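You operate a simulated robot arm through the tools that you are given. There is no shell and no other tool. Be economical: measure what you need, move in short steps, check, and stop when the job is done.

You run a simulated robot arm. Do the job below in one go: nothing can be reset, and whatever is moved stays where it is left.

TASK
Put things in order on the far end of the right table. At the end: two of the bare blocks from the far end of the right table are on the clear plate; the blue chalk stands where the brown joint stood; the brown joint stands on top of the cream paper roll; whatever was shut is shut again. Leave all else as you found it, and nothing knocked over.

Only the result counts: the job must be done as asked and must still hold three seconds after the hand-in. Knocking over, shifting, dropping, spilling or breaking anything else fails it.

THE ROBOT
A 6-joint arm with a two-finger parallel gripper, fixed in place. Base frame: the origin is at the foot of the arm, x ahead of it, y to its left, z up; the work surface is at about z = 0. Units: m, rad, N and s.
With the tool pointing down near the work surface it reaches from about 0.18 to 0.46 m from the base axis. Its first joint turns from -1.222 to 1.222 rad. Payload 1.9 kg.
The tool frame sits at the grasp point between the pads (the TCP): z along the fingers, y along the line on which they close. The tips reach 0.023 m beyond it. Largest opening 0.094 m; finger width 0.038, thickness 0.01; the body of the gripper, 0.054 by 0.096 m, starts 0.039 m behind the TCP.
Orientation is told as [roll, pitch, yaw] about the base's x, y, z axes, in that order, counted from this pose: with the fingers straight down and closing along the base's y, the tool's x points along the base's -x, its y along +y and its z along -z.

THE INTERFACE
- The arm moves only by the tool servo_tool. Its argument "commands" is a list of rows, each an object (a shift or turn left out is 0, a gripper value left out holds the last) with "travel": the shift along the tool's x, y, z in units of 25 mm (1.0 is 25 mm), a list of three; "angular": the turn, a rotation vector about the tool's x, y, z in units of 8 degrees (1.0 is 8 degrees), a list of three; "hand": the gripper command, from -1 (shut) to 1 (fully open), values between in proportion. In form: [{"travel": [x, y, z], "angular": [ax, ay, az], "hand": hand}, ...]. A call has 1 to 10 rows; each row shifts and turns the commanded pose from where the row before left it, along the tool's axes as they then stand. A call with a number of a shift or a turn outside -1 to 1 is refused whole. Each row takes 0.2 s and may step no farther than 0.05 m and 0.15 rad from the row before; otherwise, or with a gripper value out of range, the whole call is refused. A pose out of reach is approached as far as the arm can. The call stops where the force on the tool passes 40 N (or 10 N more than at its start, if that is more) or the arm is blocked; 0.2 s more then pass. The fingers move at their own pace (about 0.108 m/s each) and stop on an object; they squeeze with about 31 N. The grip force told is the motor's: it shows also when the fingers shut on nothing. Time passes only in rows, and 0.2 s behind the last, so rows that do not move let the fingers close. The reply holds the time, the measured pose of the TCP, the force on the tool along the base axes, the opening and the grip force, in the units named above and with some noise.
- Cameras (640 x 400 px; columns grow to the right, rows downward): "scene" is fixed at [0.0638, 0.3338, 0.4056]; the picture's right is [-0.60, -0.80, 0.00], its down [-0.58, 0.44, -0.68] and it looks along [0.55, -0.41, -0.73] (base axes); focal length 214 px, centre (320, 200). "wrist" rides on the gripper at [-0.039, 0, -0.044] in the tool frame; the picture's right is [0.00, -1.00, 0.00], its down [0.97, 0.00, -0.24] and it looks along [0.24, 0.00, 0.97] (tool axes); focal length 218 px, centre (320, 200).
- camera(camera): a new picture of that camera. No time passes.
- locate(camera, pixels): for up to 12 pixels [column, row] of the newest picture of that camera ("zoom" is the newest enlarged one), the place [x, y, z] in the base frame of the surface seen there, good to about 0.003 m. No time passes.
- inspect(camera, box): a new picture of the part [left, top, right, bottom] of that camera's present view, enlarged. No time passes.
- hand_in(): hands the job in; it is judged then, once.

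Go step by step. Measure first, check grasps and placings, and put right what went wrong. The budget is 80 turns and 38 pictures, counting those below and the enlarged ones. Unless the task says otherwise, let go and move clear before handing in, and close with one line.

The tools are called as a command line: name --argument value ..., lists and objects as JSON in quotes. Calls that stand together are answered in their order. servo_tool: Moves the arm, as the interface text tells. Its arguments: {"type":"object","properties":{"commands":{"type":"array","items":{"type":"object","properties":{"travel":{"type":"array","items":{"type":"number"}},"angular":{"type":"array","items":{"type":"number"}},"hand":{"type":"number"}}}}},"required":["commands"]} The other tools are called the same way: camera (camera) takes a picture; locate (camera, pixels) gives the place of the surface under pixels of a picture; inspect (camera, box) takes an enlarged picture of a part of a camera's view; hand_in () hands the job in.

At the start:

```text
time_s: 0.0
ee_pos: [0.2843, 0.0163, 0.2938]
tcp_rot: [0.0, -0.002, -0.002]
ft_force: [0.3, 0.5, -0.2]
opening: 0.0942
grip_force: 0.0
```

scene: 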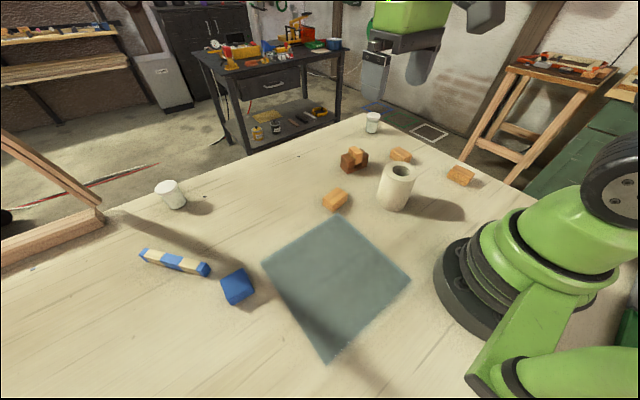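
wrist: 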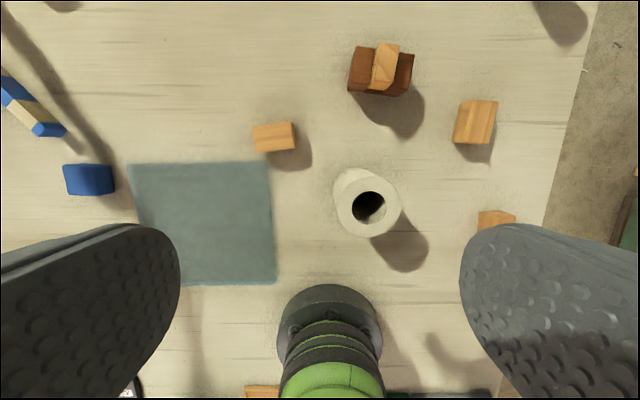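

The pictures show a blue cube near scene (237,286), a brown joint (353,160), a cream roll (396,186), several light blocks and a grey-green square plate. I'll zoom in and measure them.

inspect --camera "scene" --box '[300, 100, 500, 225]'

inspect --camera "wrist" --box '[220, 20, 540, 220]'

locate --camera "wrist" --pixels '[[90, 178], [135, 166], [268, 164], [273, 280], [138, 280], [274, 136], [360, 68], [385, 65], [405, 75], [350, 200], [476, 120], [495, 218]]'

locate --camera "scene" --pixels '[[236, 280], [335, 195], [401, 153], [461, 171], [355, 153], [345, 165], [385, 172], [410, 175], [372, 117], [170, 187], [335, 285], [175, 260]]'

```text
3.20 times, centred on (400, 162) of scene
```

zoom: 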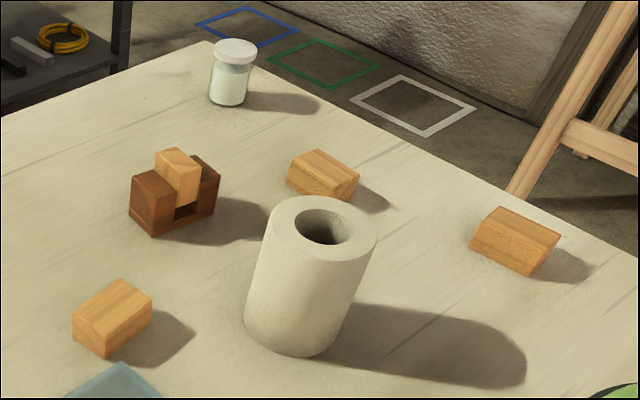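

```text
2.00 times, centred on (380, 120) of wrist
```

zoom: 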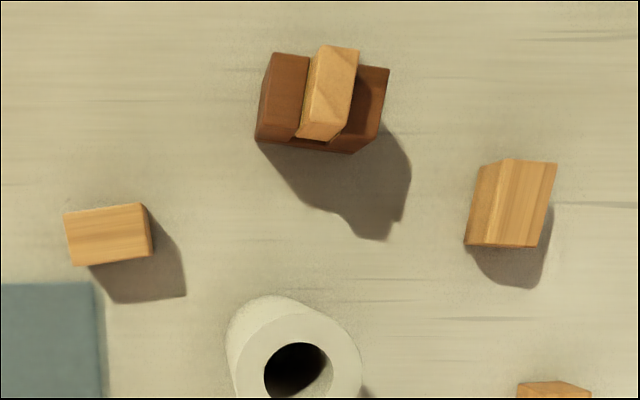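

```text
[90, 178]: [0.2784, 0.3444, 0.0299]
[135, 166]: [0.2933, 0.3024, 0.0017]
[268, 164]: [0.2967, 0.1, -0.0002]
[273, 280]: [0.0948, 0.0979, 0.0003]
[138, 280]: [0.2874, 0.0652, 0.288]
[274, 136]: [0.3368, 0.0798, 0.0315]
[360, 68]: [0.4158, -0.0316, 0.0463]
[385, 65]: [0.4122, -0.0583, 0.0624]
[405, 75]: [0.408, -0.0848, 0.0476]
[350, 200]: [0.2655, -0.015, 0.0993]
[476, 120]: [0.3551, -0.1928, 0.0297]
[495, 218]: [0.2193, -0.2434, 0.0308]
```

```text
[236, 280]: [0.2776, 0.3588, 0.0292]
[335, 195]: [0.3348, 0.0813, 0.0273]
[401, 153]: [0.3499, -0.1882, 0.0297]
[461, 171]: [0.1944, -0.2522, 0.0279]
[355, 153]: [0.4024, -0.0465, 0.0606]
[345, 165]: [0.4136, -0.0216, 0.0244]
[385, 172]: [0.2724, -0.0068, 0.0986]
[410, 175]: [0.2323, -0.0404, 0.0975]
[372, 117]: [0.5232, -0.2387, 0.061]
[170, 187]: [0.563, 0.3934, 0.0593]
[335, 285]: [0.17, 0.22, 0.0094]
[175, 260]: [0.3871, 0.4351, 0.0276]
```

The plate spans about x 0.095–0.295, y 0.10–0.30; the blocks, joint and roll are located. I'll check the left side and the plate close up before moving.

inspect --camera "scene" --box '[120, 160, 440, 360]'

servo_tool --commands '[{"travel": [-1, -0.6, 0.6], "hand": 1}, {"travel": [-1, -0.6, 0.8]}, {"travel": [-0.6, -0.6, 0.8]}, {"travel": [0, 0, 0.8]}, {"travel": [0, 0, 0.8]}]'

camera --camera "wrist"

```text
2.00 times, centred on (280, 260) of scene
```

zoom: 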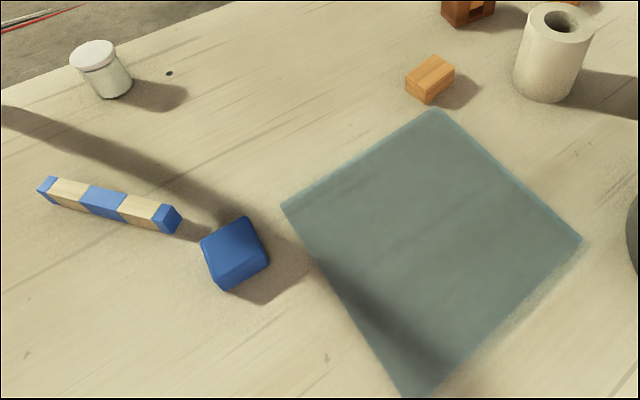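

```text
time_s: 1.2
ee_pos: [0.3499, -0.0301, 0.2008]
tcp_rot: [0.002, 0.0, -0.001]
ft_force: [-0.7, 0.4, -0.5]
opening: 0.0937
grip_force: 0.0
```

```text
32 pictures are left
```

wrist: 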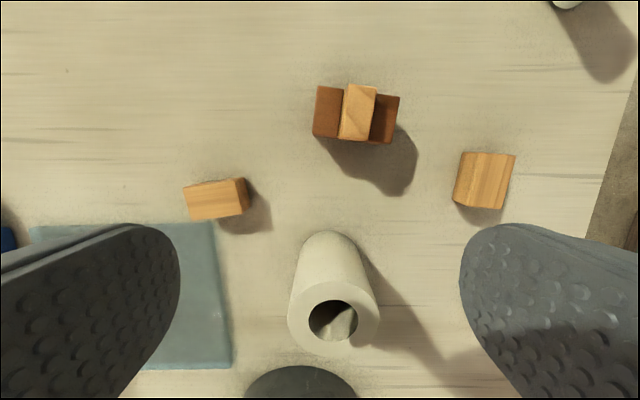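

The joint is at wrist (357,112). I'll zoom in and measure its edges and those of the roll.

inspect --camera "wrist" --box '[290, 60, 450, 160]'

locate --camera "wrist" --pixels '[[317, 89], [315, 131], [397, 97], [393, 138], [348, 86], [375, 92], [342, 132], [365, 135], [292, 317], [376, 317], [333, 282], [333, 352]]'

```text
4.00 times, centred on (370, 110) of wrist
```

zoom: 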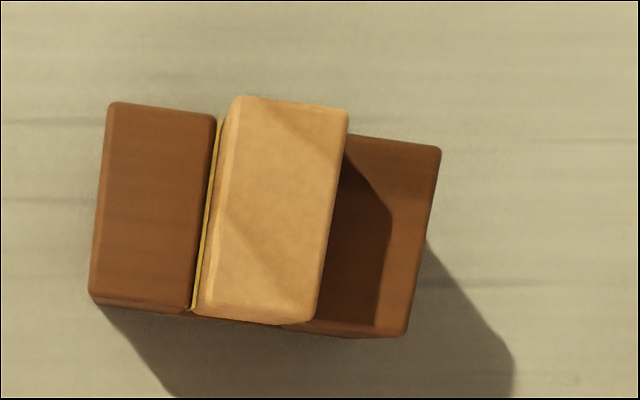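

```text
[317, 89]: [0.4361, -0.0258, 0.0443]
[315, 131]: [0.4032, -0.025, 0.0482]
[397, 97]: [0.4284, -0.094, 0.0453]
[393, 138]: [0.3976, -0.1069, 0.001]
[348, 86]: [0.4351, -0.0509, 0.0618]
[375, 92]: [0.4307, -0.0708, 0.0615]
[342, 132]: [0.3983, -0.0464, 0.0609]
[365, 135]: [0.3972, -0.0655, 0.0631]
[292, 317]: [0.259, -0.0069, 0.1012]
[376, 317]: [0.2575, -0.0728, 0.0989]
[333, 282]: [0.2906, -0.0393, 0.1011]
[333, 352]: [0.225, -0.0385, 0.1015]
```

The joint's brown base spans x 0.398–0.436, y −0.025…−0.094, yawed about −7°, and the roll's centre is about (0.258,−0.040) with its top at 0.101. I'll turn the tool to yaw +83° so it grips the joint across its short side.

servo_tool --commands '[{"angular": [0, 0, -1], "hand": 1}, {"angular": [0, 0, -1]}, {"angular": [0, 0, -1]}, {"angular": [0, 0, -1]}, {"angular": [0, 0, -1]}, {"angular": [0, 0, -1]}, {"angular": [0, 0, -1]}, {"angular": [0, 0, -1]}, {"angular": [0, 0, -1]}, {"angular": [0, 0, -1]}]'

servo_tool --commands '[{"angular": [0, 0, -0.375]}]'

```text
time_s: 3.4
ee_pos: [0.3495, -0.0296, 0.1996]
tcp_rot: [-0.002, 0.0, 1.4]
ft_force: [0.1, 0.6, 0.4]
opening: 0.094
grip_force: 0.0
```

```text
time_s: 3.8
ee_pos: [0.3497, -0.0285, 0.1987]
tcp_rot: [-0.003, -0.001, 1.451]
ft_force: [0.8, 0.0, 0.1]
opening: 0.0941
grip_force: 0.2
```

Yaw is now 83°. I'll move above the joint at about z 0.125 and look.

servo_tool --commands '[{"travel": [0.29, -0.913, 0]}, {"travel": [0.29, -0.913, 0]}, {"travel": [0.29, -0.913, 0.2]}, {"travel": [0, 0, 0.9]}, {"travel": [0, 0, 0.9]}, {"travel": [0, 0, 0.9]}]'

camera --camera "wrist"

```text
time_s: 5.2
ee_pos: [0.4145, -0.0598, 0.127]
tcp_rot: [-0.003, 0.002, 1.447]
ft_force: [-0.7, -0.8, -0.3]
opening: 0.0941
grip_force: 0.1
```

```text
30 pictures are left
```

wrist: 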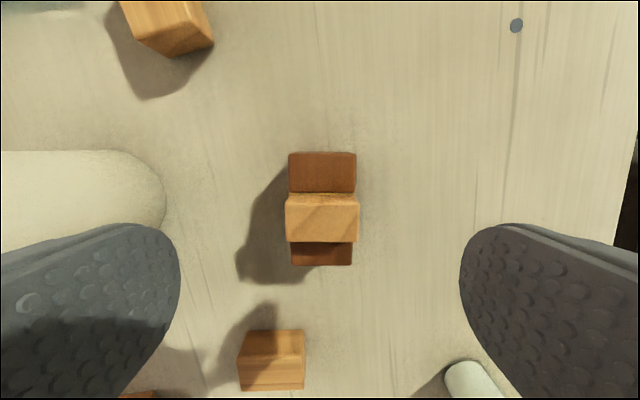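

The joint sits centred and square between the fingers at (321,205). I'll descend to z≈0.032 and close.

servo_tool --commands '[{"travel": [0, 0, 0.95]}, {"travel": [0, 0, 0.95]}, {"travel": [0, 0, 0.95]}, {"travel": [0, 0, 0.95]}, {}, {"hand": -1}, {"hand": -1}, {"hand": -1}, {"hand": -1}]'

```text
time_s: 7.2
ee_pos: [0.414, -0.0586, 0.0327]
tcp_rot: [-0.002, 0.001, 1.449]
ft_force: [0.0, 0.0, -0.2]
opening: 0.0399
grip_force: 30.9
```

Gripped at an opening of 0.040. I'll lift to z≈0.165 and check.

servo_tool --commands '[{"travel": [0, 0, -0.4]}, {"travel": [0, 0, -0.8]}, {"travel": [0, 0, -0.8]}, {"travel": [0, 0, -0.8]}, {"travel": [0, 0, -0.8]}, {"travel": [0, 0, -0.8]}, {"travel": [0, 0, -0.8]}]'

inspect --camera "scene" --box '[260, 60, 500, 210]'

camera --camera "wrist"

```text
time_s: 8.8
ee_pos: [0.414, -0.0581, 0.1638]
tcp_rot: [-0.002, -0.002, 1.449]
ft_force: [-0.5, -0.5, -1.2]
opening: 0.04
grip_force: 31.3
```

```text
2.67 times, centred on (380, 135) of scene
```

zoom: 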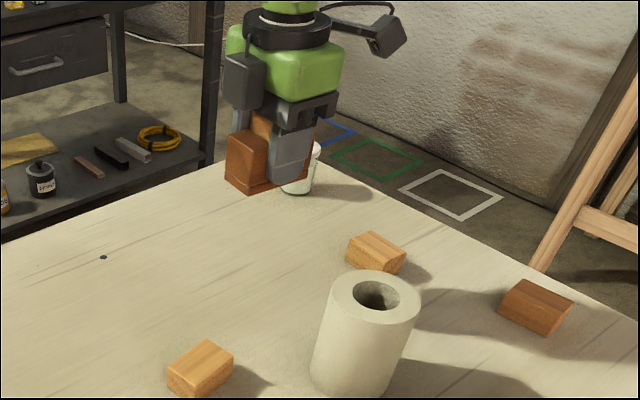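

```text
28 pictures are left
```

wrist: 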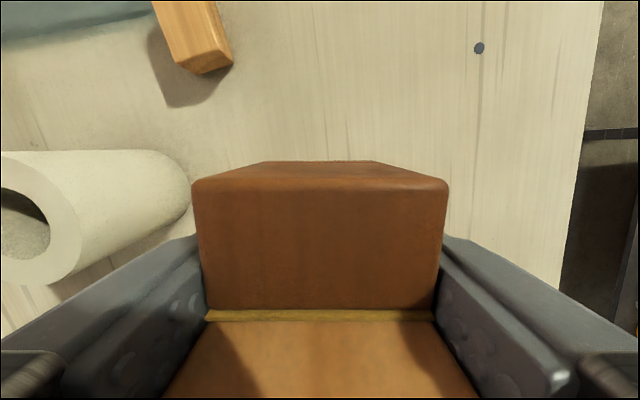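

The whole joint came up as one piece. I'll double-check the roll's top centre from the zoom, rim points near (333,298), (419,300), (385,273) and (372,324).

locate --camera "zoom" --pixels '[[333, 297], [417, 303], [380, 274], [372, 322], [345, 281], [408, 283], [342, 312], [405, 319]]'

```text
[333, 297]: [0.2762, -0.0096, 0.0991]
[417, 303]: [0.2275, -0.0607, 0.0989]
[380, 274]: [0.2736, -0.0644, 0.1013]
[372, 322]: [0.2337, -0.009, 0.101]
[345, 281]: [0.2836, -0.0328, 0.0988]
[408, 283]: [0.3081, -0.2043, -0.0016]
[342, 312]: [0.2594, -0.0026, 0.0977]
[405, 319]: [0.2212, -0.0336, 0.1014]
```

The roll's centre averages about (0.255,−0.038). I'll carry the joint over it at this height.

servo_tool --commands '[{"travel": [-0.01, 0.6, 0]}, {"travel": [-0.01, 0.8, 0]}, {"travel": [-0.01, 0.8, 0]}, {"travel": [-0.01, 0.8, 0]}, {"travel": [-0.01, 0.8, 0]}, {"travel": [-0.01, 0.8, 0]}, {"travel": [-0.01, 0.8, 0]}, {"travel": [-0.01, 0.6, 0]}, {"travel": [0, 0.416, 0]}, {}]'

inspect --camera "scene" --box '[320, 90, 480, 220]'

camera --camera "wrist"

```text
time_s: 11.0
ee_pos: [0.2545, -0.0377, 0.1611]
tcp_rot: [-0.001, -0.001, 1.448]
ft_force: [0.6, 0.4, -0.5]
opening: 0.0397
grip_force: 31.4
```

```text
3.08 times, centred on (400, 155) of scene
```

zoom: 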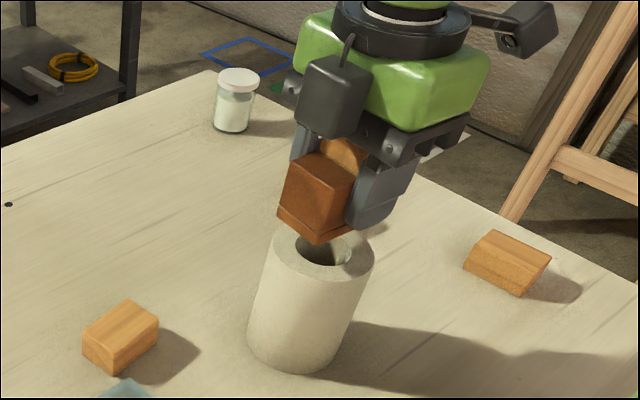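

```text
26 pictures are left
```

wrist: 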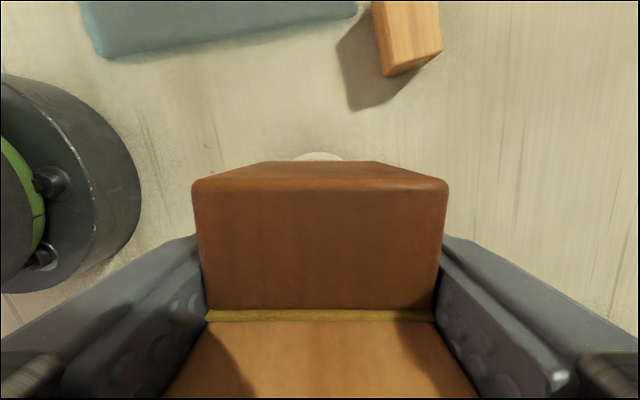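

The roll is centred beneath the joint, its rim visible at wrist (318,156). I'll lower to just above contact.

servo_tool --commands '[{"travel": [0, 0, 0.4]}, {"travel": [0, 0, 0.4]}, {"travel": [0, 0, 0.2]}, {"travel": [0, 0, 0.04]}, {}]'

inspect --camera "scene" --box '[350, 120, 450, 220]'

```text
time_s: 12.2
ee_pos: [0.2553, -0.0385, 0.1363]
tcp_rot: [0.001, -0.002, 1.449]
ft_force: [0.4, 0.8, -0.4]
opening: 0.0395
grip_force: 30.9
```

```text
4.00 times, centred on (400, 170) of scene
```

zoom: 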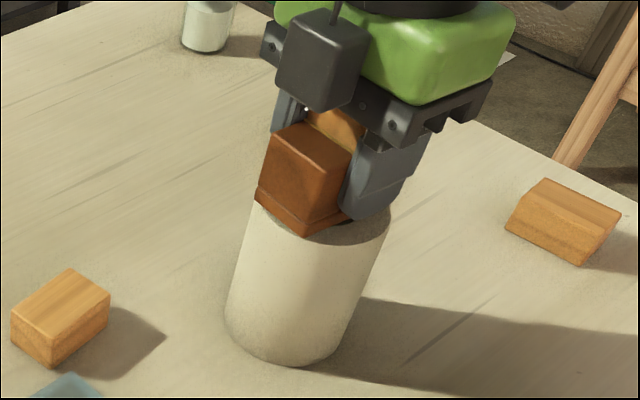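

Just above contact with no load yet. I'll lower in 1 mm steps, watching the force.

servo_tool --commands '[{"travel": [0, 0, 0.04]}, {"travel": [0, 0, 0.04]}, {}]'

servo_tool --commands '[{"travel": [0, 0, 0.04]}, {}]'

```text
time_s: 13.0
ee_pos: [0.2553, -0.0379, 0.134]
tcp_rot: [-0.002, 0.0, 1.447]
ft_force: [-0.3, 0.8, -1.0]
opening: 0.0403
grip_force: 31.0
```

```text
time_s: 13.6
ee_pos: [0.2558, -0.0384, 0.1326]
tcp_rot: [0.0, 0.0, 1.448]
ft_force: [-1.7, 1.4, -1.7]
opening: 0.0396
grip_force: 30.5
```

servo_tool --commands '[{"travel": [0, 0, 0.04]}, {}]'

```text
time_s: 14.2
ee_pos: [0.256, -0.0371, 0.133]
tcp_rot: [-0.004, 0.001, 1.448]
ft_force: [-4.5, 0.4, 28.2]
opening: 0.0399
grip_force: 31.1
```

Contact at 28 N, so the joint is seated on the roll. I'll relax 0.5 mm, open gently and rise straight up.

servo_tool --commands '[{"travel": [0, 0, -0.025]}, {"hand": -0.1}, {"hand": 0.1}, {"hand": 0.4}, {"hand": 0.6}, {"travel": [0, 0, -0.3]}, {"travel": [0, 0, -0.8]}, {"travel": [0, 0, -0.9]}, {"travel": [0, 0, -0.9]}]'

inspect --camera "scene" --box '[320, 90, 480, 220]'

camera --camera "wrist"

```text
time_s: 16.2
ee_pos: [0.2559, -0.0379, 0.2043]
tcp_rot: [0.0, 0.0, 1.448]
ft_force: [0.0, -0.3, 0.6]
opening: 0.0748
grip_force: 0.1
```

```text
3.08 times, centred on (400, 155) of scene
```

zoom: 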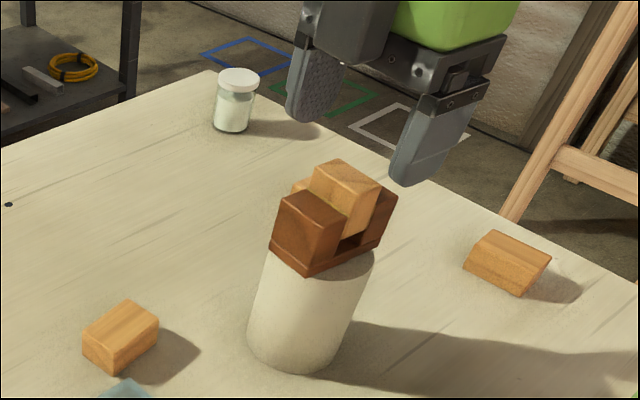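

```text
23 pictures are left
```

wrist: 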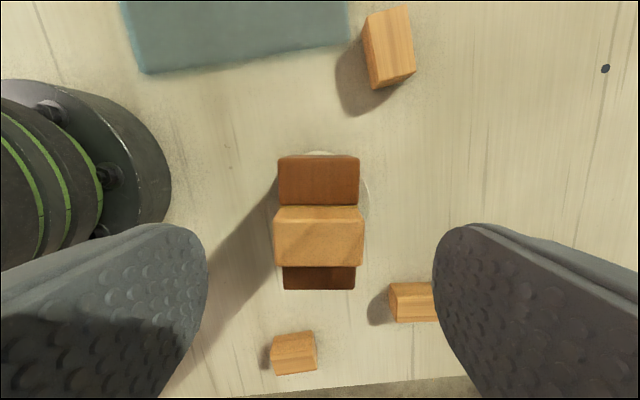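

The joint is standing on the roll with the fingers clear. I'll travel toward the chalk at this height.

servo_tool --commands '[{"travel": [-0.8, 0, 0], "hand": 1}, {"travel": [-1, 0, 0]}, {"travel": [-1, 0, 0]}, {"travel": [-1, 0, 0]}, {"travel": [-1, 0, 0]}, {"travel": [-1, 0, 0]}, {"travel": [-1, 0, 0]}, {"travel": [-1, 0, 0]}, {"travel": [-1, 0, 0]}, {"travel": [-1, 0, 0]}]'

camera --camera "wrist"

```text
time_s: 18.4
ee_pos: [0.2865, 0.2037, 0.2044]
tcp_rot: [0.0, 0.001, 1.449]
ft_force: [0.2, 0.6, -0.9]
opening: 0.094
grip_force: 0.0
```

```text
22 pictures are left
```

wrist: 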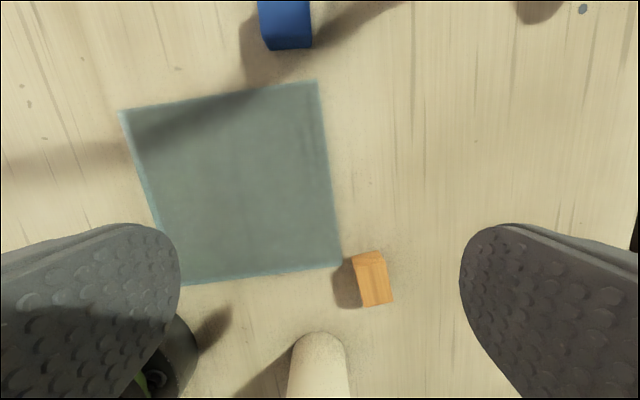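

The chalk shows at the top, wrist (285,22). I'll go 0.1 m farther and look again.

servo_tool --commands '[{"travel": [-1, 0.15, 0]}, {"travel": [-1, 0.15, 0]}, {"travel": [-1, 0.15, 0]}, {"travel": [-0.8, 0.15, 0]}, {}]'

camera --camera "wrist"

```text
time_s: 19.6
ee_pos: [0.2819, 0.3009, 0.2059]
tcp_rot: [-0.002, -0.001, 1.448]
ft_force: [-0.1, 0.7, 0.1]
opening: 0.0941
grip_force: 0.0
```

```text
21 pictures are left
```

wrist: 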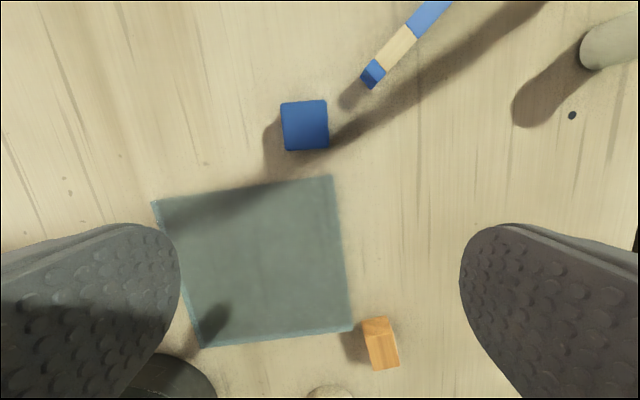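

inspect --camera "wrist" --box '[260, 50, 420, 170]'

locate --camera "wrist" --pixels '[[284, 105], [324, 103], [287, 148], [327, 146], [305, 125], [373, 87], [363, 77], [330, 178], [349, 326], [155, 203], [204, 344], [250, 260]]'

```text
3.33 times, centred on (340, 110) of wrist
```

zoom: 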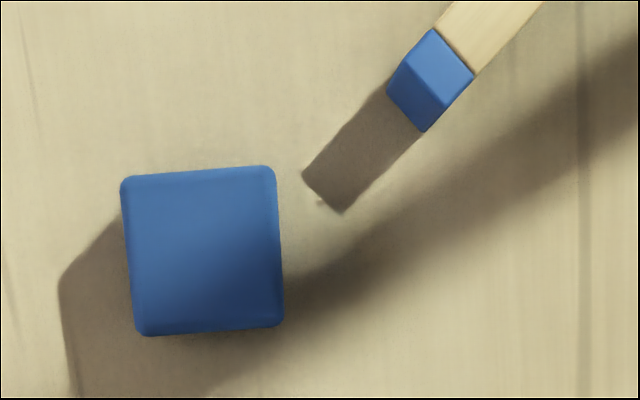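

```text
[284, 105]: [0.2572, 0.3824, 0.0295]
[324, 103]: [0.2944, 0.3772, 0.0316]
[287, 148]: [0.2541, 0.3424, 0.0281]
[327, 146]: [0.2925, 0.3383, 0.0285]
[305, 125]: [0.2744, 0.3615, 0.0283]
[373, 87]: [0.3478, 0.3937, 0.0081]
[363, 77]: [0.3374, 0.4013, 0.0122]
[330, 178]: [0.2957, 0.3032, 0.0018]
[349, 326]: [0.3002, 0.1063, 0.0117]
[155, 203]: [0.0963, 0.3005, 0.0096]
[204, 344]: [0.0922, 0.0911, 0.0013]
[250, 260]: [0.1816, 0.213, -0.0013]
```

The chalk is at (0.2745,0.360), about 0.04 wide, top at 0.029, yaw about −3°; the striped bar's end at (0.34,0.40) leaves room. I'll turn slightly, narrow the fingers and descend above it.

servo_tool --commands '[{"angular": [0, 0, -0.55], "hand": 0.5}, {"travel": [-0.8, 0.13, 0]}, {"travel": [-0.8, 0.13, 0]}, {"travel": [-0.75, 0.14, 0]}, {"travel": [0, 0, 0.9]}, {"travel": [0, 0, 0.9]}, {"travel": [0, 0, 0.9]}, {"travel": [0, 0, 0.9]}, {}]'

camera --camera "wrist"

```text
time_s: 21.6
ee_pos: [0.2795, 0.3666, 0.1149]
tcp_rot: [-0.001, 0.001, 1.524]
ft_force: [0.2, 0.0, -0.5]
opening: 0.0705
grip_force: 0.1
out of reach, approached as far as the arm can: row 6
```

```text
19 pictures are left
```

wrist: 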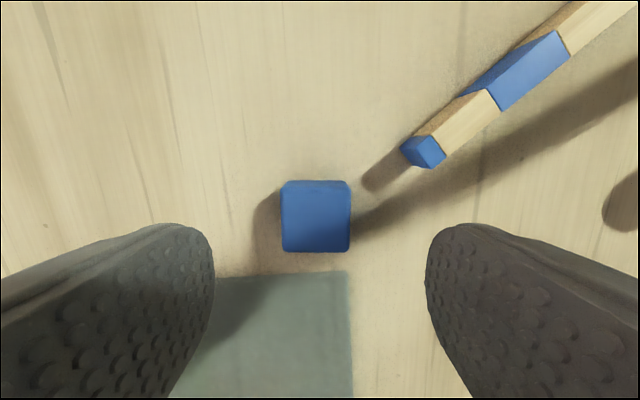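

The measured pose is slightly past the target. I'll re-measure the chalk from here.

locate --camera "wrist" --pixels '[[286, 190], [345, 190], [286, 245], [345, 245], [316, 218]]'

servo_tool --commands '[{}]'

```text
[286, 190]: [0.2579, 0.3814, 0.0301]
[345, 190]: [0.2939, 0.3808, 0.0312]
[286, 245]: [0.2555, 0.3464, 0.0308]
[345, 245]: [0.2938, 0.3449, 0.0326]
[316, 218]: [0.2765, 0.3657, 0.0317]
```

```text
time_s: 22.0
ee_pos: [0.2769, 0.3673, 0.116]
tcp_rot: [0.0, 0.0, 1.526]
ft_force: [-0.7, -0.4, 0.8]
opening: 0.0704
grip_force: 0.1
```

The chalk centre is about (0.276,0.362). I'll pull in 7 mm and descend to z≈0.028.

servo_tool --commands '[{"travel": [0.28, 0.04, 0]}, {"travel": [0, 0, 0.9]}, {"travel": [0, 0, 0.9]}, {"travel": [0, 0, 0.9]}, {"travel": [0, 0, 0.8]}, {}]'

```text
time_s: 23.4
ee_pos: [0.2769, 0.3619, 0.0293]
tcp_rot: [-0.001, 0.001, 1.524]
ft_force: [0.6, 0.1, 0.2]
opening: 0.0707
grip_force: 0.0
out of reach, approached as far as the arm can: row 1, 5
```

Pose is good: tips at about 0.006, centred on the chalk. Closing.

servo_tool --commands '[{"hand": -1}, {"hand": -1}, {"hand": -1}, {}]'

```text
time_s: 24.4
ee_pos: [0.2777, 0.36, 0.0297]
tcp_rot: [0.0, 0.0, 1.527]
ft_force: [0.1, -0.1, -0.4]
opening: 0.0443
grip_force: 31.1
```

Chalk gripped at an opening of 0.044. I'll lift and carry it toward the joint's old spot.

servo_tool --commands '[{"travel": [0, 0, -0.6]}, {"travel": [0.2, 0, -1]}, {"travel": [0.3, 0, -1]}, {"travel": [0.5, 0, -1]}, {"travel": [1, -0.4, 0]}, {"travel": [1, -0.4, 0]}, {"travel": [1, -0.4, 0]}, {"travel": [1, -0.4, 0]}, {"travel": [1, -0.4, 0]}, {"travel": [1, -0.4, 0]}]'

camera --camera "scene"

```text
time_s: 26.6
ee_pos: [0.3908, 0.2437, 0.1186]
tcp_rot: [0.001, 0.001, 1.525]
ft_force: [0.2, 0.0, -1.3]
opening: 0.0443
grip_force: 31.5
out of reach, approached as far as the arm can: row 2, 3, 4, 5, 6, 7, 8, 9, 10
```

```text
18 pictures are left
```

scene: 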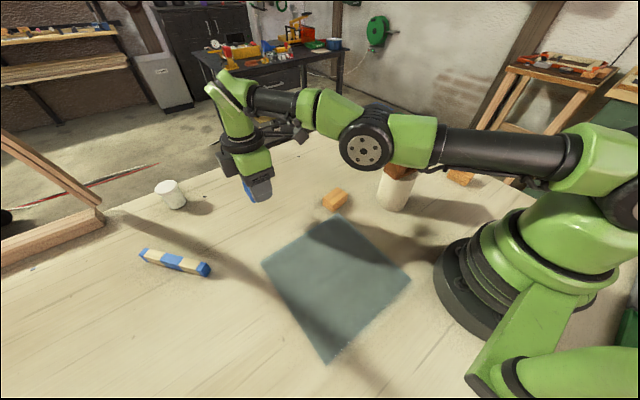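

The arm is riding the edge of its reach at (0.39,0.244), still holding the chalk. Before swinging over the roll with the joint on it, I'll check the arm links' height and where the joint is.

locate --camera "scene" --pixels '[[240, 130], [290, 105], [340, 120], [365, 165], [410, 163], [450, 160], [500, 168], [550, 175], [390, 175], [410, 130], [257, 190], [335, 195]]'

```text
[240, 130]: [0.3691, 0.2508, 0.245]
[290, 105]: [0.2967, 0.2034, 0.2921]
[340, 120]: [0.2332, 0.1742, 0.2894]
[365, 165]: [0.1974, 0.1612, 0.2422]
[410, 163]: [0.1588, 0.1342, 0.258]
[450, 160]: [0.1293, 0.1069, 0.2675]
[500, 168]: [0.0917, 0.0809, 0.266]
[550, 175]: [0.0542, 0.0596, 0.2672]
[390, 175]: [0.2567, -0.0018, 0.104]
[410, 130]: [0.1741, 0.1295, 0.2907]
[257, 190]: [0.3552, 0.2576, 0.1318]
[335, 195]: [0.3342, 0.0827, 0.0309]
```

The links sit at z ≥0.24 and should rise as the arm bends inward, well above the joint's top at 0.165. I'll move along −y to above the spot.

servo_tool --commands '[{"travel": [0.8, 0, 0]}, {"travel": [1, 0, 0]}, {"travel": [1, 0, 0]}, {"travel": [1, 0, 0]}, {"travel": [1, 0, 0]}, {"travel": [1, 0, 0]}, {"travel": [1, 0, 0]}, {"travel": [1, 0, 0]}, {"travel": [1, 0, 0]}, {"travel": [1, 0, 0]}]'

```text
time_s: 28.8
ee_pos: [0.4597, 0.0251, 0.1214]
tcp_rot: [-0.001, -0.001, 1.525]
ft_force: [0.5, -0.3, -0.5]
opening: 0.0443
grip_force: 31.0
out of reach, approached as far as the arm can: row 1, 2, 3, 4, 5, 6, 7, 8, 9
```

Now at (0.460,0.025), on the reach edge. I'll step in toward (0.415,−0.059) at this height.

servo_tool --commands '[{"travel": [0, 0.8, 0]}, {"travel": [0, 0.8, 0]}, {"travel": [0.8, 0, 0]}, {"travel": [0.8, 0, 0]}, {"travel": [0.9, 0, 0]}, {"travel": [0.9, 0, 0]}, {}]'

```text
time_s: 30.4
ee_pos: [0.4582, -0.0585, 0.1238]
tcp_rot: [0.0, -0.001, 1.524]
ft_force: [1.4, -0.1, -0.7]
opening: 0.0443
grip_force: 30.9
out of reach, approached as far as the arm can: row 1, 2
```

y is right; x is still 0.043 too far out. Correcting.

servo_tool --commands '[{"travel": [0.05, 0.6, 0]}, {"travel": [0.05, 0.6, 0]}, {"travel": [0, 0.53, 0]}, {}]'

camera --camera "scene"

```text
time_s: 31.4
ee_pos: [0.4566, -0.0579, 0.122]
tcp_rot: [-0.003, -0.002, 1.525]
ft_force: [0.2, 0.4, -0.4]
opening: 0.0447
grip_force: 31.1
out of reach, approached as far as the arm can: row 1, 2, 3
```

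```text
17 pictures are left
```

scene: 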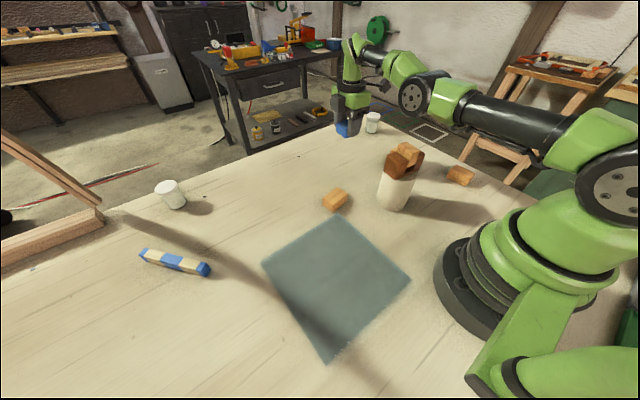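

The arm is high above the joint (seen at 405,155). The commanded pose is apparently still outside reach; I'll keep pulling inward until the measured pose follows.

servo_tool --commands '[{"travel": [0, 0.5, 0]}, {"travel": [0, 0.5, 0]}, {}]'

```text
time_s: 32.2
ee_pos: [0.4583, -0.0585, 0.1221]
tcp_rot: [-0.001, 0.0, 1.526]
ft_force: [-0.9, 0.0, -0.2]
opening: 0.0444
grip_force: 30.8
out of reach, approached as far as the arm can: row 1, 2
```

Inward commands don't register: the elbow seems fully stretched. I'll back away along +y so nothing is under the arm, rising a little and stepping inward, to get off this limit.

servo_tool --commands '[{"travel": [-1, 0, 0]}, {"travel": [-1, 0, 0]}, {"travel": [-1, 0, 0]}, {"travel": [-1, 0, 0]}, {"travel": [-1, 0, 0]}, {"travel": [-1, 0, 0]}, {"travel": [-1, 0, 0]}, {"travel": [-1, 0, 0]}, {}]'

```text
time_s: 34.2
ee_pos: [0.4437, 0.1312, 0.1197]
tcp_rot: [-0.002, -0.002, 1.527]
ft_force: [0.5, 0.2, -0.2]
opening: 0.0442
grip_force: 31.2
out of reach, approached as far as the arm can: row 5, 6, 7, 8
```

servo_tool --commands '[{"travel": [0.3, 1, -0.6]}, {"travel": [0.3, 1, -0.6]}, {"travel": [0.3, 1, -0.6]}, {}]'

```text
time_s: 35.2
ee_pos: [0.3684, 0.1118, 0.165]
tcp_rot: [-0.002, 0.0, 1.525]
ft_force: [0.3, -0.4, -0.4]
opening: 0.0443
grip_force: 31.3
```

That worked: the arm followed exactly to (0.368,0.112,0.165). I'll confirm the elbow bends upward.

camera --camera "scene"

```text
16 pictures are left
```

scene: 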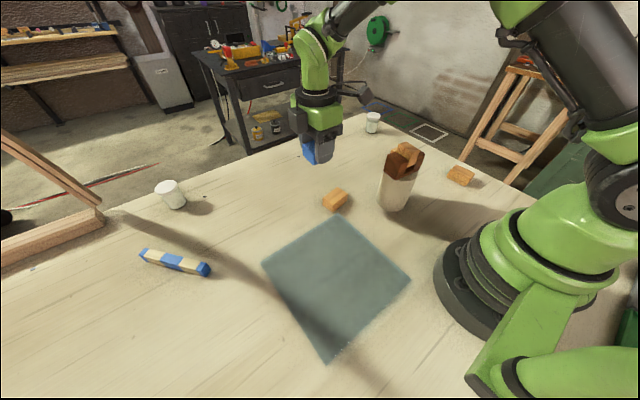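

The elbow is well up and the joint is clear. Now moving to above (0.415,−0.059).

servo_tool --commands '[{"travel": [0.96, -0.31, 0]}, {"travel": [0.96, -0.31, 0]}, {"travel": [0.96, -0.31, 0]}, {"travel": [0.96, -0.31, 0]}, {"travel": [0.96, -0.31, 0]}, {"travel": [0.96, -0.31, 0]}, {"travel": [0.98, -0.31, 0]}, {}]'

```text
time_s: 37.0
ee_pos: [0.413, -0.0588, 0.1674]
tcp_rot: [-0.003, 0.0, 1.525]
ft_force: [0.5, 0.8, -0.5]
opening: 0.0445
grip_force: 31.1
```

Above the target. I'll descend to just over the table.

servo_tool --commands '[{"travel": [0.06, -0.06, 0.5]}, {"travel": [0, 0, 0.9]}, {"travel": [0, 0, 0.9]}, {"travel": [0, 0, 0.9]}, {"travel": [0, 0, 0.9]}, {"travel": [0, 0, 0.9]}, {"travel": [0, 0, 0.3]}, {}]'

```text
time_s: 38.8
ee_pos: [0.4166, -0.0591, 0.034]
tcp_rot: [-0.001, -0.002, 1.527]
ft_force: [-0.6, -0.3, -0.7]
opening: 0.0445
grip_force: 30.6
```

servo_tool --commands '[{"travel": [0, 0, 0.06]}, {"travel": [0, 0, 0.06]}, {"travel": [0, 0, 0.04]}, {}]'

```text
time_s: 39.8
ee_pos: [0.4159, -0.0615, 0.0288]
tcp_rot: [-0.001, -0.001, 1.526]
ft_force: [-0.5, 0.7, 0.4]
opening: 0.0447
grip_force: 30.8
```

servo_tool --commands '[{"travel": [0, 0, 0.04]}, {}]'

```text
time_s: 40.4
ee_pos: [0.4166, -0.06, 0.0298]
tcp_rot: [-0.004, -0.001, 1.525]
ft_force: [-8.5, 0.6, 23.0]
opening: 0.0445
grip_force: 30.9
```

Contact at 23 N: the chalk is on the table. I'll relax, release and rise.

servo_tool --commands '[{"travel": [0, 0, -0.03]}, {"hand": 0.1}, {"hand": 0.5}, {}, {"travel": [0, 0, -0.4]}, {"travel": [0, 0, -0.9]}, {"travel": [0, 0, -0.9]}, {"travel": [0, 0, -0.9]}, {"travel": [0, 0, -0.9]}, {"travel": [0, 0, -0.9]}]'

camera --camera "wrist"

```text
time_s: 42.6
ee_pos: [0.4158, -0.0601, 0.1521]
tcp_rot: [-0.002, 0.0, 1.526]
ft_force: [-0.5, 0.4, -0.1]
opening: 0.0704
grip_force: 0.0
```

```text
15 pictures are left
```

wrist: 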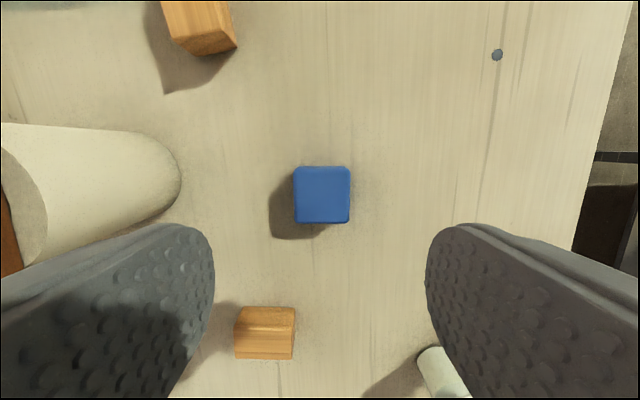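

The chalk stands in place at wrist (322,195). Next, block A near (0.335,0.081): rise, move over and measure it.

servo_tool --commands '[{"travel": [0, 0, -1]}, {"travel": [0, 0, -1]}, {"travel": [-0.9, 0, 0]}, {"travel": [-0.9, 0, 0]}, {"travel": [-0.9, 0, 0]}, {"travel": [-0.9, 0.3, 0]}, {"travel": [-0.6, 0.9, 0]}, {"travel": [0, 0.9, 0]}, {"travel": [0, 0.8, 0]}, {}]'

camera --camera "wrist"

```text
time_s: 44.8
ee_pos: [0.347, 0.0478, 0.2019]
tcp_rot: [-0.003, -0.002, 1.525]
ft_force: [0.1, 0.2, -0.6]
opening: 0.0705
grip_force: 0.0
```

```text
14 pictures are left
```

wrist: 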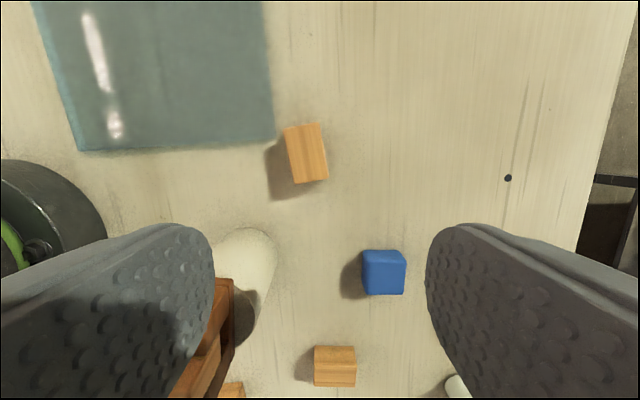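

Block A is at (307,153). Measuring its corners.

inspect --camera "wrist" --box '[240, 100, 400, 200]'

locate --camera "wrist" --pixels '[[287, 130], [316, 126], [296, 180], [325, 177], [307, 153], [336, 360], [318, 350], [353, 350], [318, 366], [353, 366]]'

```text
4.00 times, centred on (320, 150) of wrist
```

zoom: 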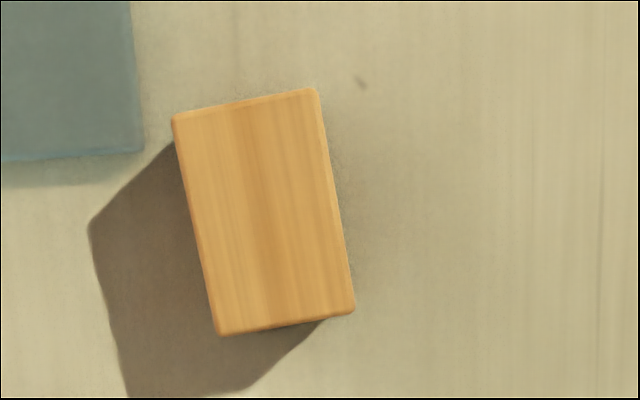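

```text
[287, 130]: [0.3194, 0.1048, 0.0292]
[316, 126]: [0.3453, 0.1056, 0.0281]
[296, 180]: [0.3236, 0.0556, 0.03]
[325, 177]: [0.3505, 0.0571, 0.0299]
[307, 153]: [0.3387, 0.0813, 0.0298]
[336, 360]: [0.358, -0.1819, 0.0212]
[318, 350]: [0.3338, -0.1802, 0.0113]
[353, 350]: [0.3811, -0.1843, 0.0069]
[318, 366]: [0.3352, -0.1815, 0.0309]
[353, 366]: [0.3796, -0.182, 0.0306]
```

Block A: centre (0.335,0.081), about 0.03 × 0.053, yaw about +7°. I'll turn to yaw 97°, narrow the fingers to keep off the plate corner, and descend partway.

servo_tool --commands '[{"angular": [0, 0, -0.58], "hand": 0.12}, {"angular": [0, 0, -0.58]}, {"travel": [-0.65, 0.16, 0]}, {"travel": [-0.64, 0.165, 0]}, {"travel": [0, 0, 0.9]}, {"travel": [0, 0, 0.9]}, {"travel": [0, 0, 0.9]}, {"travel": [0, 0, 0.9]}, {}]'

camera --camera "wrist"

```text
time_s: 46.8
ee_pos: [0.3369, 0.0801, 0.1116]
tcp_rot: [-0.003, -0.001, 1.688]
ft_force: [0.6, 0.1, 0.0]
opening: 0.0528
grip_force: 0.0
```

```text
12 pictures are left
```

wrist: 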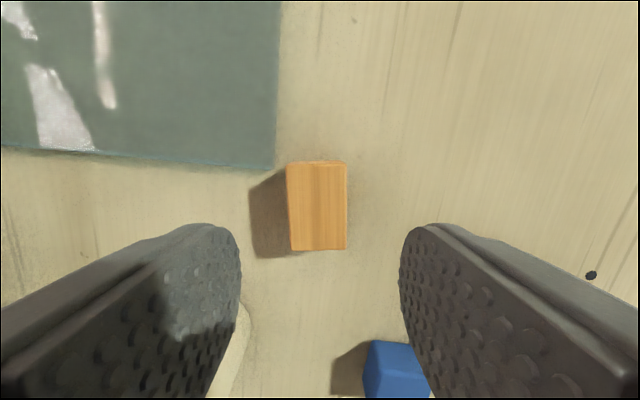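

Block A is square and centred at (318,206). Descending and closing.

servo_tool --commands '[{"travel": [0.08, 0.03, 0.8]}, {"travel": [0, 0, 0.8]}, {"travel": [0, 0, 0.8]}, {"travel": [0, 0, 0.7]}, {}, {"hand": -1}, {"hand": -1}, {"hand": -1}]'

```text
time_s: 48.6
ee_pos: [0.3355, 0.0753, 0.034]
tcp_rot: [-0.001, -0.001, 1.688]
ft_force: [-0.3, -0.3, -1.0]
opening: 0.0351
grip_force: 31.1
```

Gripped at 0.035. I'll lift and carry it to the plate at about (0.225,0.245).

servo_tool --commands '[{"travel": [0, 0, -0.6]}, {"travel": [0, 0, -1]}, {"travel": [-0.5, 0.4, -1]}, {"travel": [-0.95, 0.5, 0]}, {"travel": [-0.95, 0.5, 0]}, {"travel": [-0.95, 0.5, 0]}, {"travel": [-0.95, 0.45, 0]}, {"travel": [-0.95, 0.4, 0]}, {"travel": [-0.95, 0.4, 0]}, {"travel": [-0.95, 0.4, 0]}]'

camera --camera "scene"

```text
time_s: 50.8
ee_pos: [0.2251, 0.2439, 0.1013]
tcp_rot: [-0.002, -0.002, 1.686]
ft_force: [0.1, 0.2, -0.2]
opening: 0.0352
grip_force: 30.9
```

```text
11 pictures are left
```

scene: 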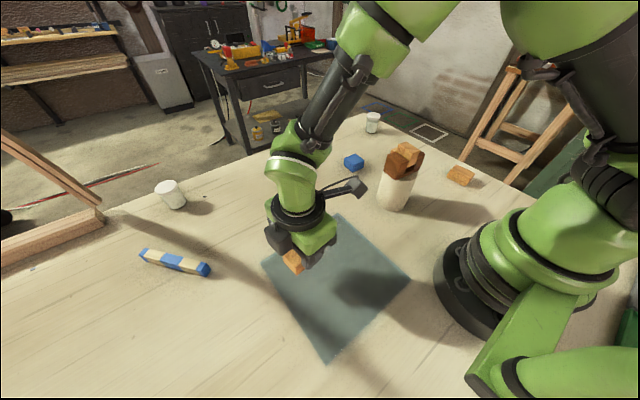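

The block is held over the plate. I'll lower to z≈0.048, then creep down.

servo_tool --commands '[{"travel": [0, 0, 0.7]}, {"travel": [0, 0, 0.7]}, {"travel": [0, 0, 0.6]}, {"travel": [0, 0, 0.12]}, {}]'

servo_tool --commands '[{"travel": [0, 0, 0.06]}, {"travel": [0, 0, 0.06]}, {"travel": [0, 0, 0.06]}, {}]'

```text
time_s: 52.0
ee_pos: [0.2268, 0.2444, 0.0466]
tcp_rot: [-0.002, 0.001, 1.687]
ft_force: [0.2, 0.2, 0.2]
opening: 0.0355
grip_force: 31.0
```

```text
time_s: 53.0
ee_pos: [0.2271, 0.2448, 0.0408]
tcp_rot: [-0.005, -0.001, 1.687]
ft_force: [-1.0, -5.3, 31.6]
opening: 0.0354
grip_force: 31.2
```

Contact at z≈0.041 (the plate is about 7 mm thick) with 31 N. I'll relax, release and rise.

servo_tool --commands '[{"travel": [0, 0, -0.03]}, {"hand": -0.1}, {"hand": 0.12}, {}, {"travel": [0, 0, -0.4]}, {"travel": [0, 0, -0.9]}, {"travel": [0, 0, -1]}, {"travel": [0, 0, -1]}, {"travel": [0, 0, -1]}, {"travel": [0, 0, -1]}]'

camera --camera "wrist"

```text
time_s: 55.2
ee_pos: [0.2272, 0.2438, 0.1737]
tcp_rot: [-0.001, 0.0, 1.686]
ft_force: [0.1, -0.1, -1.7]
opening: 0.0524
grip_force: 0.1
```

```text
10 pictures are left
```

wrist: 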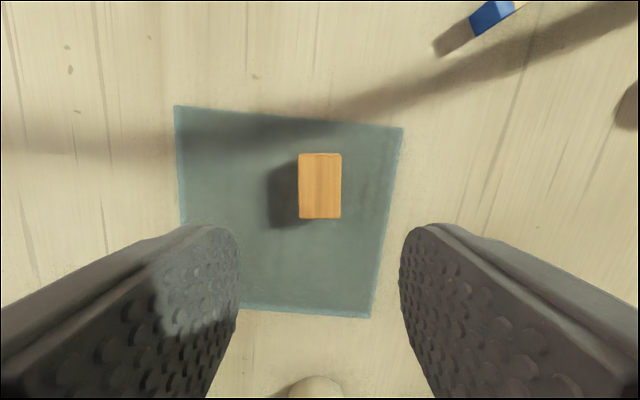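

Block A is on the plate at (320,186). Now I'll turn back to yaw 0 for block B and route around the roll on its outer side.

servo_tool --commands '[{"angular": [0, 0, 1], "travel": [0, 0, -0.5], "hand": 0.5}, {"angular": [0, 0, 1], "travel": [0, 0, -0.5]}, {"angular": [0, 0, 1], "travel": [0, 0, -0.4]}, {"angular": [0, 0, 1]}, {"angular": [0, 0, 1]}, {"angular": [0, 0, 1]}, {"angular": [0, 0, 1]}, {"angular": [0, 0, 1]}, {"angular": [0, 0, 1]}, {"angular": [0, 0, 1]}]'

servo_tool --commands '[{"angular": [0, 0, 1]}, {"angular": [0, 0, 1]}, {"angular": [0, 0, 0.07], "travel": [-0.8, -0.8, 0]}, {"travel": [-0.9, -0.8, 0]}, {"travel": [-0.9, -0.8, 0]}, {"travel": [-0.9, -0.9, 0]}, {"travel": [-0.9, -0.9, 0]}, {"travel": [-0.9, -0.9, 0]}, {"travel": [-0.8, -0.9, 0]}, {}]'

```text
time_s: 57.4
ee_pos: [0.226, 0.244, 0.2104]
tcp_rot: [-0.002, -0.002, 0.288]
ft_force: [-0.4, -0.6, 0.0]
opening: 0.0705
grip_force: 0.1
```

```text
time_s: 59.6
ee_pos: [0.3792, 0.094, 0.2082]
tcp_rot: [-0.001, -0.002, 0.002]
ft_force: [-0.9, 0.3, 0.0]
opening: 0.0703
grip_force: 0.0
```

servo_tool --commands '[{"travel": [0, -1, 0]}, {"travel": [0, -1, 0]}, {"travel": [0, -1, 0]}, {"travel": [0, -1, 0]}, {"travel": [0, -1, 0]}, {"travel": [0, -1, 0]}, {"travel": [0, -1, 0]}, {"travel": [0.2, -1, 0]}, {"travel": [0.4, -1, 0.3]}, {"travel": [0.4, -1, 0.5]}]'

camera --camera "wrist"

```text
time_s: 61.8
ee_pos: [0.3551, -0.1548, 0.1884]
tcp_rot: [0.002, -0.003, 0.002]
ft_force: [0.1, -0.1, 0.6]
opening: 0.0704
grip_force: 0.1
```

```text
9 pictures are left
```

wrist: 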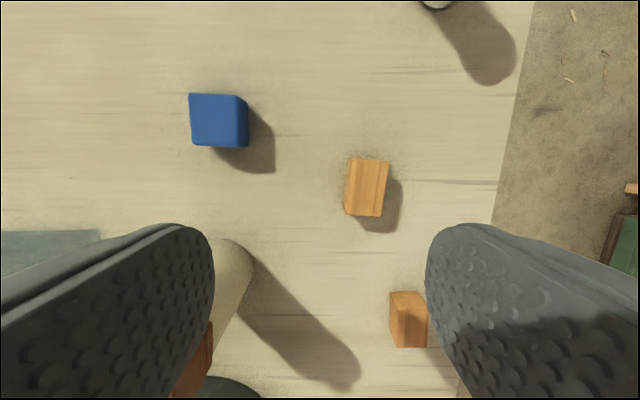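

Block B is at (366,188). I'll measure it closely.

inspect --camera "wrist" --box '[310, 140, 430, 240]'

locate --camera "wrist" --pixels '[[352, 162], [385, 163], [347, 211], [379, 213], [366, 188], [352, 188], [378, 188]]'

```text
4.00 times, centred on (370, 190) of wrist
```

zoom: 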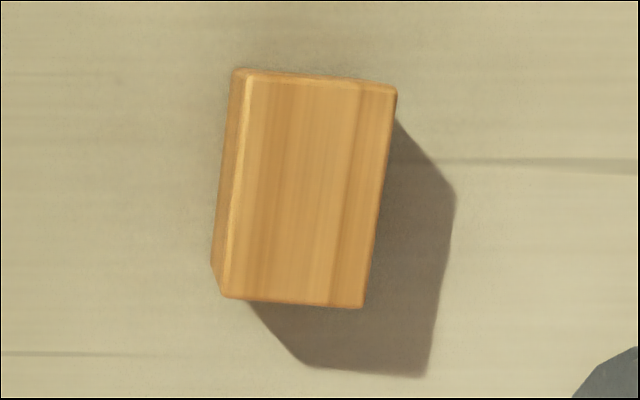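

```text
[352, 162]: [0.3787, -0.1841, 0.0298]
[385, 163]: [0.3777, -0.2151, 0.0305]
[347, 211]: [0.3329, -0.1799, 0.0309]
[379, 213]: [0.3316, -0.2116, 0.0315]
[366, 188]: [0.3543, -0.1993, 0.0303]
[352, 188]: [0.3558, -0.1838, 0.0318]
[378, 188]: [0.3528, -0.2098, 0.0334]
```

Block B: centre (0.355,−0.1975), yaw about −6°. Aligning and descending partway.

servo_tool --commands '[{"angular": [0, 0, 0.75], "hand": 0.25}, {"travel": [-0.09, -0.86, 0]}, {"travel": [-0.09, -0.86, 0]}, {"travel": [0, 0, 1]}, {"travel": [0, 0, 1]}, {"travel": [0, 0, 1]}, {}]'

camera --camera "wrist"

```text
time_s: 63.4
ee_pos: [0.3565, -0.198, 0.1135]
tcp_rot: [0.001, -0.001, -0.103]
ft_force: [0.0, 0.1, 0.3]
opening: 0.0588
grip_force: 0.0
```

```text
7 pictures are left
```

wrist: 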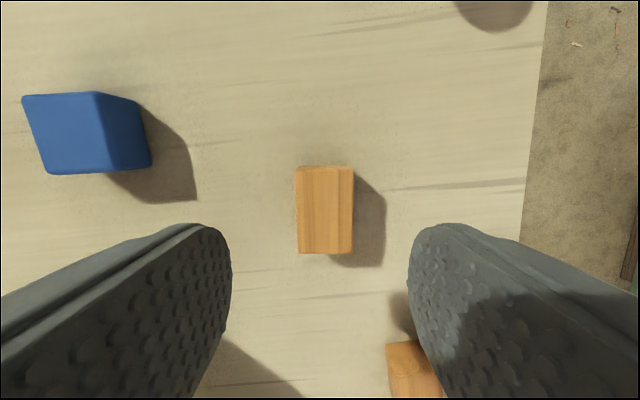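

Square and centred at (325,210). Descending and closing.

servo_tool --commands '[{"travel": [0, 0, 0.8]}, {"travel": [0, 0, 0.8]}, {"travel": [0, 0, 0.8]}, {"travel": [0, 0, 0.78]}, {}, {"hand": -1}, {"hand": -1}, {"hand": -1}]'

```text
time_s: 65.2
ee_pos: [0.3554, -0.1987, 0.0347]
tcp_rot: [-0.001, -0.002, -0.103]
ft_force: [0.2, 0.0, 0.2]
opening: 0.0351
grip_force: 31.1
```

Gripped at 0.035. Lifting to 0.2 and routing around the roll's outer side.

servo_tool --commands '[{"travel": [0, 0, -0.6]}, {"travel": [0, 0, -1]}, {"travel": [0, 0, -1]}, {"travel": [0, 0, -1]}, {"travel": [0, 0, -1]}, {"travel": [0, 0, -1]}, {"travel": [0, 0, -1]}, {"travel": [0, 0, -0.4]}, {}]'

servo_tool --commands '[{"travel": [-0.2, 0.9, 0]}, {"travel": [-0.2, 1, 0]}, {"travel": [0, 1, 0]}, {"travel": [0, 1, 0]}, {"travel": [0, 1, 0]}, {"travel": [0.1, 1, 0]}, {"travel": [0.1, 1, 0]}, {"travel": [0.2, 1, 0]}, {"travel": [0.2, 1, 0]}, {"travel": [0, 1, 0]}]'

```text
time_s: 67.2
ee_pos: [0.3563, -0.1976, 0.2104]
tcp_rot: [0.0, -0.001, -0.103]
ft_force: [0.3, 0.7, -0.1]
opening: 0.0351
grip_force: 30.7
```

```text
time_s: 69.4
ee_pos: [0.3753, 0.049, 0.2104]
tcp_rot: [-0.001, 0.002, -0.105]
ft_force: [0.2, 0.1, -0.3]
opening: 0.0353
grip_force: 31.2
```

Past the roll and still holding. Moving over the plate at (0.225,0.145).

servo_tool --commands '[{"travel": [0.6, 0.9, 0]}, {"travel": [0.8, 0.9, 0]}, {"travel": [0.9, 0.7, 0]}, {"travel": [0.9, 0.66, 0]}, {"travel": [0.9, 0, 0]}, {"travel": [0.9, 0, 0]}, {"travel": [0.9, 0, 0]}, {"travel": [0.46, 0, 0.6]}, {"travel": [0, 0, 1]}, {"travel": [0, 0, 1]}]'

camera --camera "wrist"

```text
time_s: 71.6
ee_pos: [0.2253, 0.1436, 0.1441]
tcp_rot: [0.002, -0.001, -0.104]
ft_force: [-0.4, -0.3, 0.9]
opening: 0.035
grip_force: 31.3
```

```text
6 pictures are left
```

wrist: 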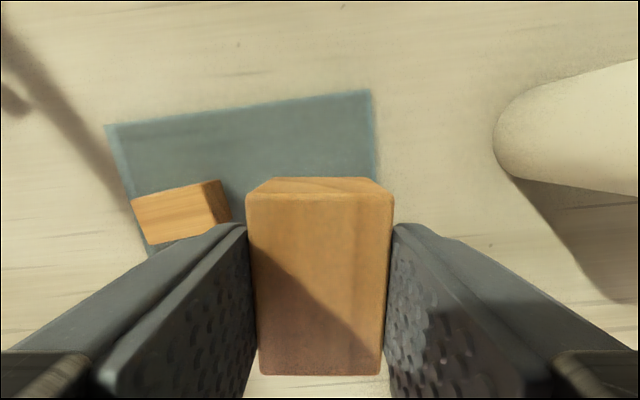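

Block A is off to the left with room to spare. Lowering block B to z≈0.047, then creeping.

servo_tool --commands '[{"travel": [0, 0, 0.9]}, {"travel": [0, 0, 0.9]}, {"travel": [0, 0, 0.9]}, {"travel": [0, 0, 0.8]}, {"travel": [0, 0, 0.3]}, {}]'

servo_tool --commands '[{"travel": [0, 0, 0.06]}, {"travel": [0, 0, 0.06]}, {}]'

```text
time_s: 73.0
ee_pos: [0.2247, 0.1436, 0.05]
tcp_rot: [0.001, -0.001, -0.104]
ft_force: [-0.7, -0.4, -0.7]
opening: 0.0351
grip_force: 31.4
```

```text
time_s: 73.8
ee_pos: [0.2234, 0.1439, 0.0471]
tcp_rot: [0.001, -0.001, -0.104]
ft_force: [0.0, 0.4, -0.8]
opening: 0.0353
grip_force: 31.0
```

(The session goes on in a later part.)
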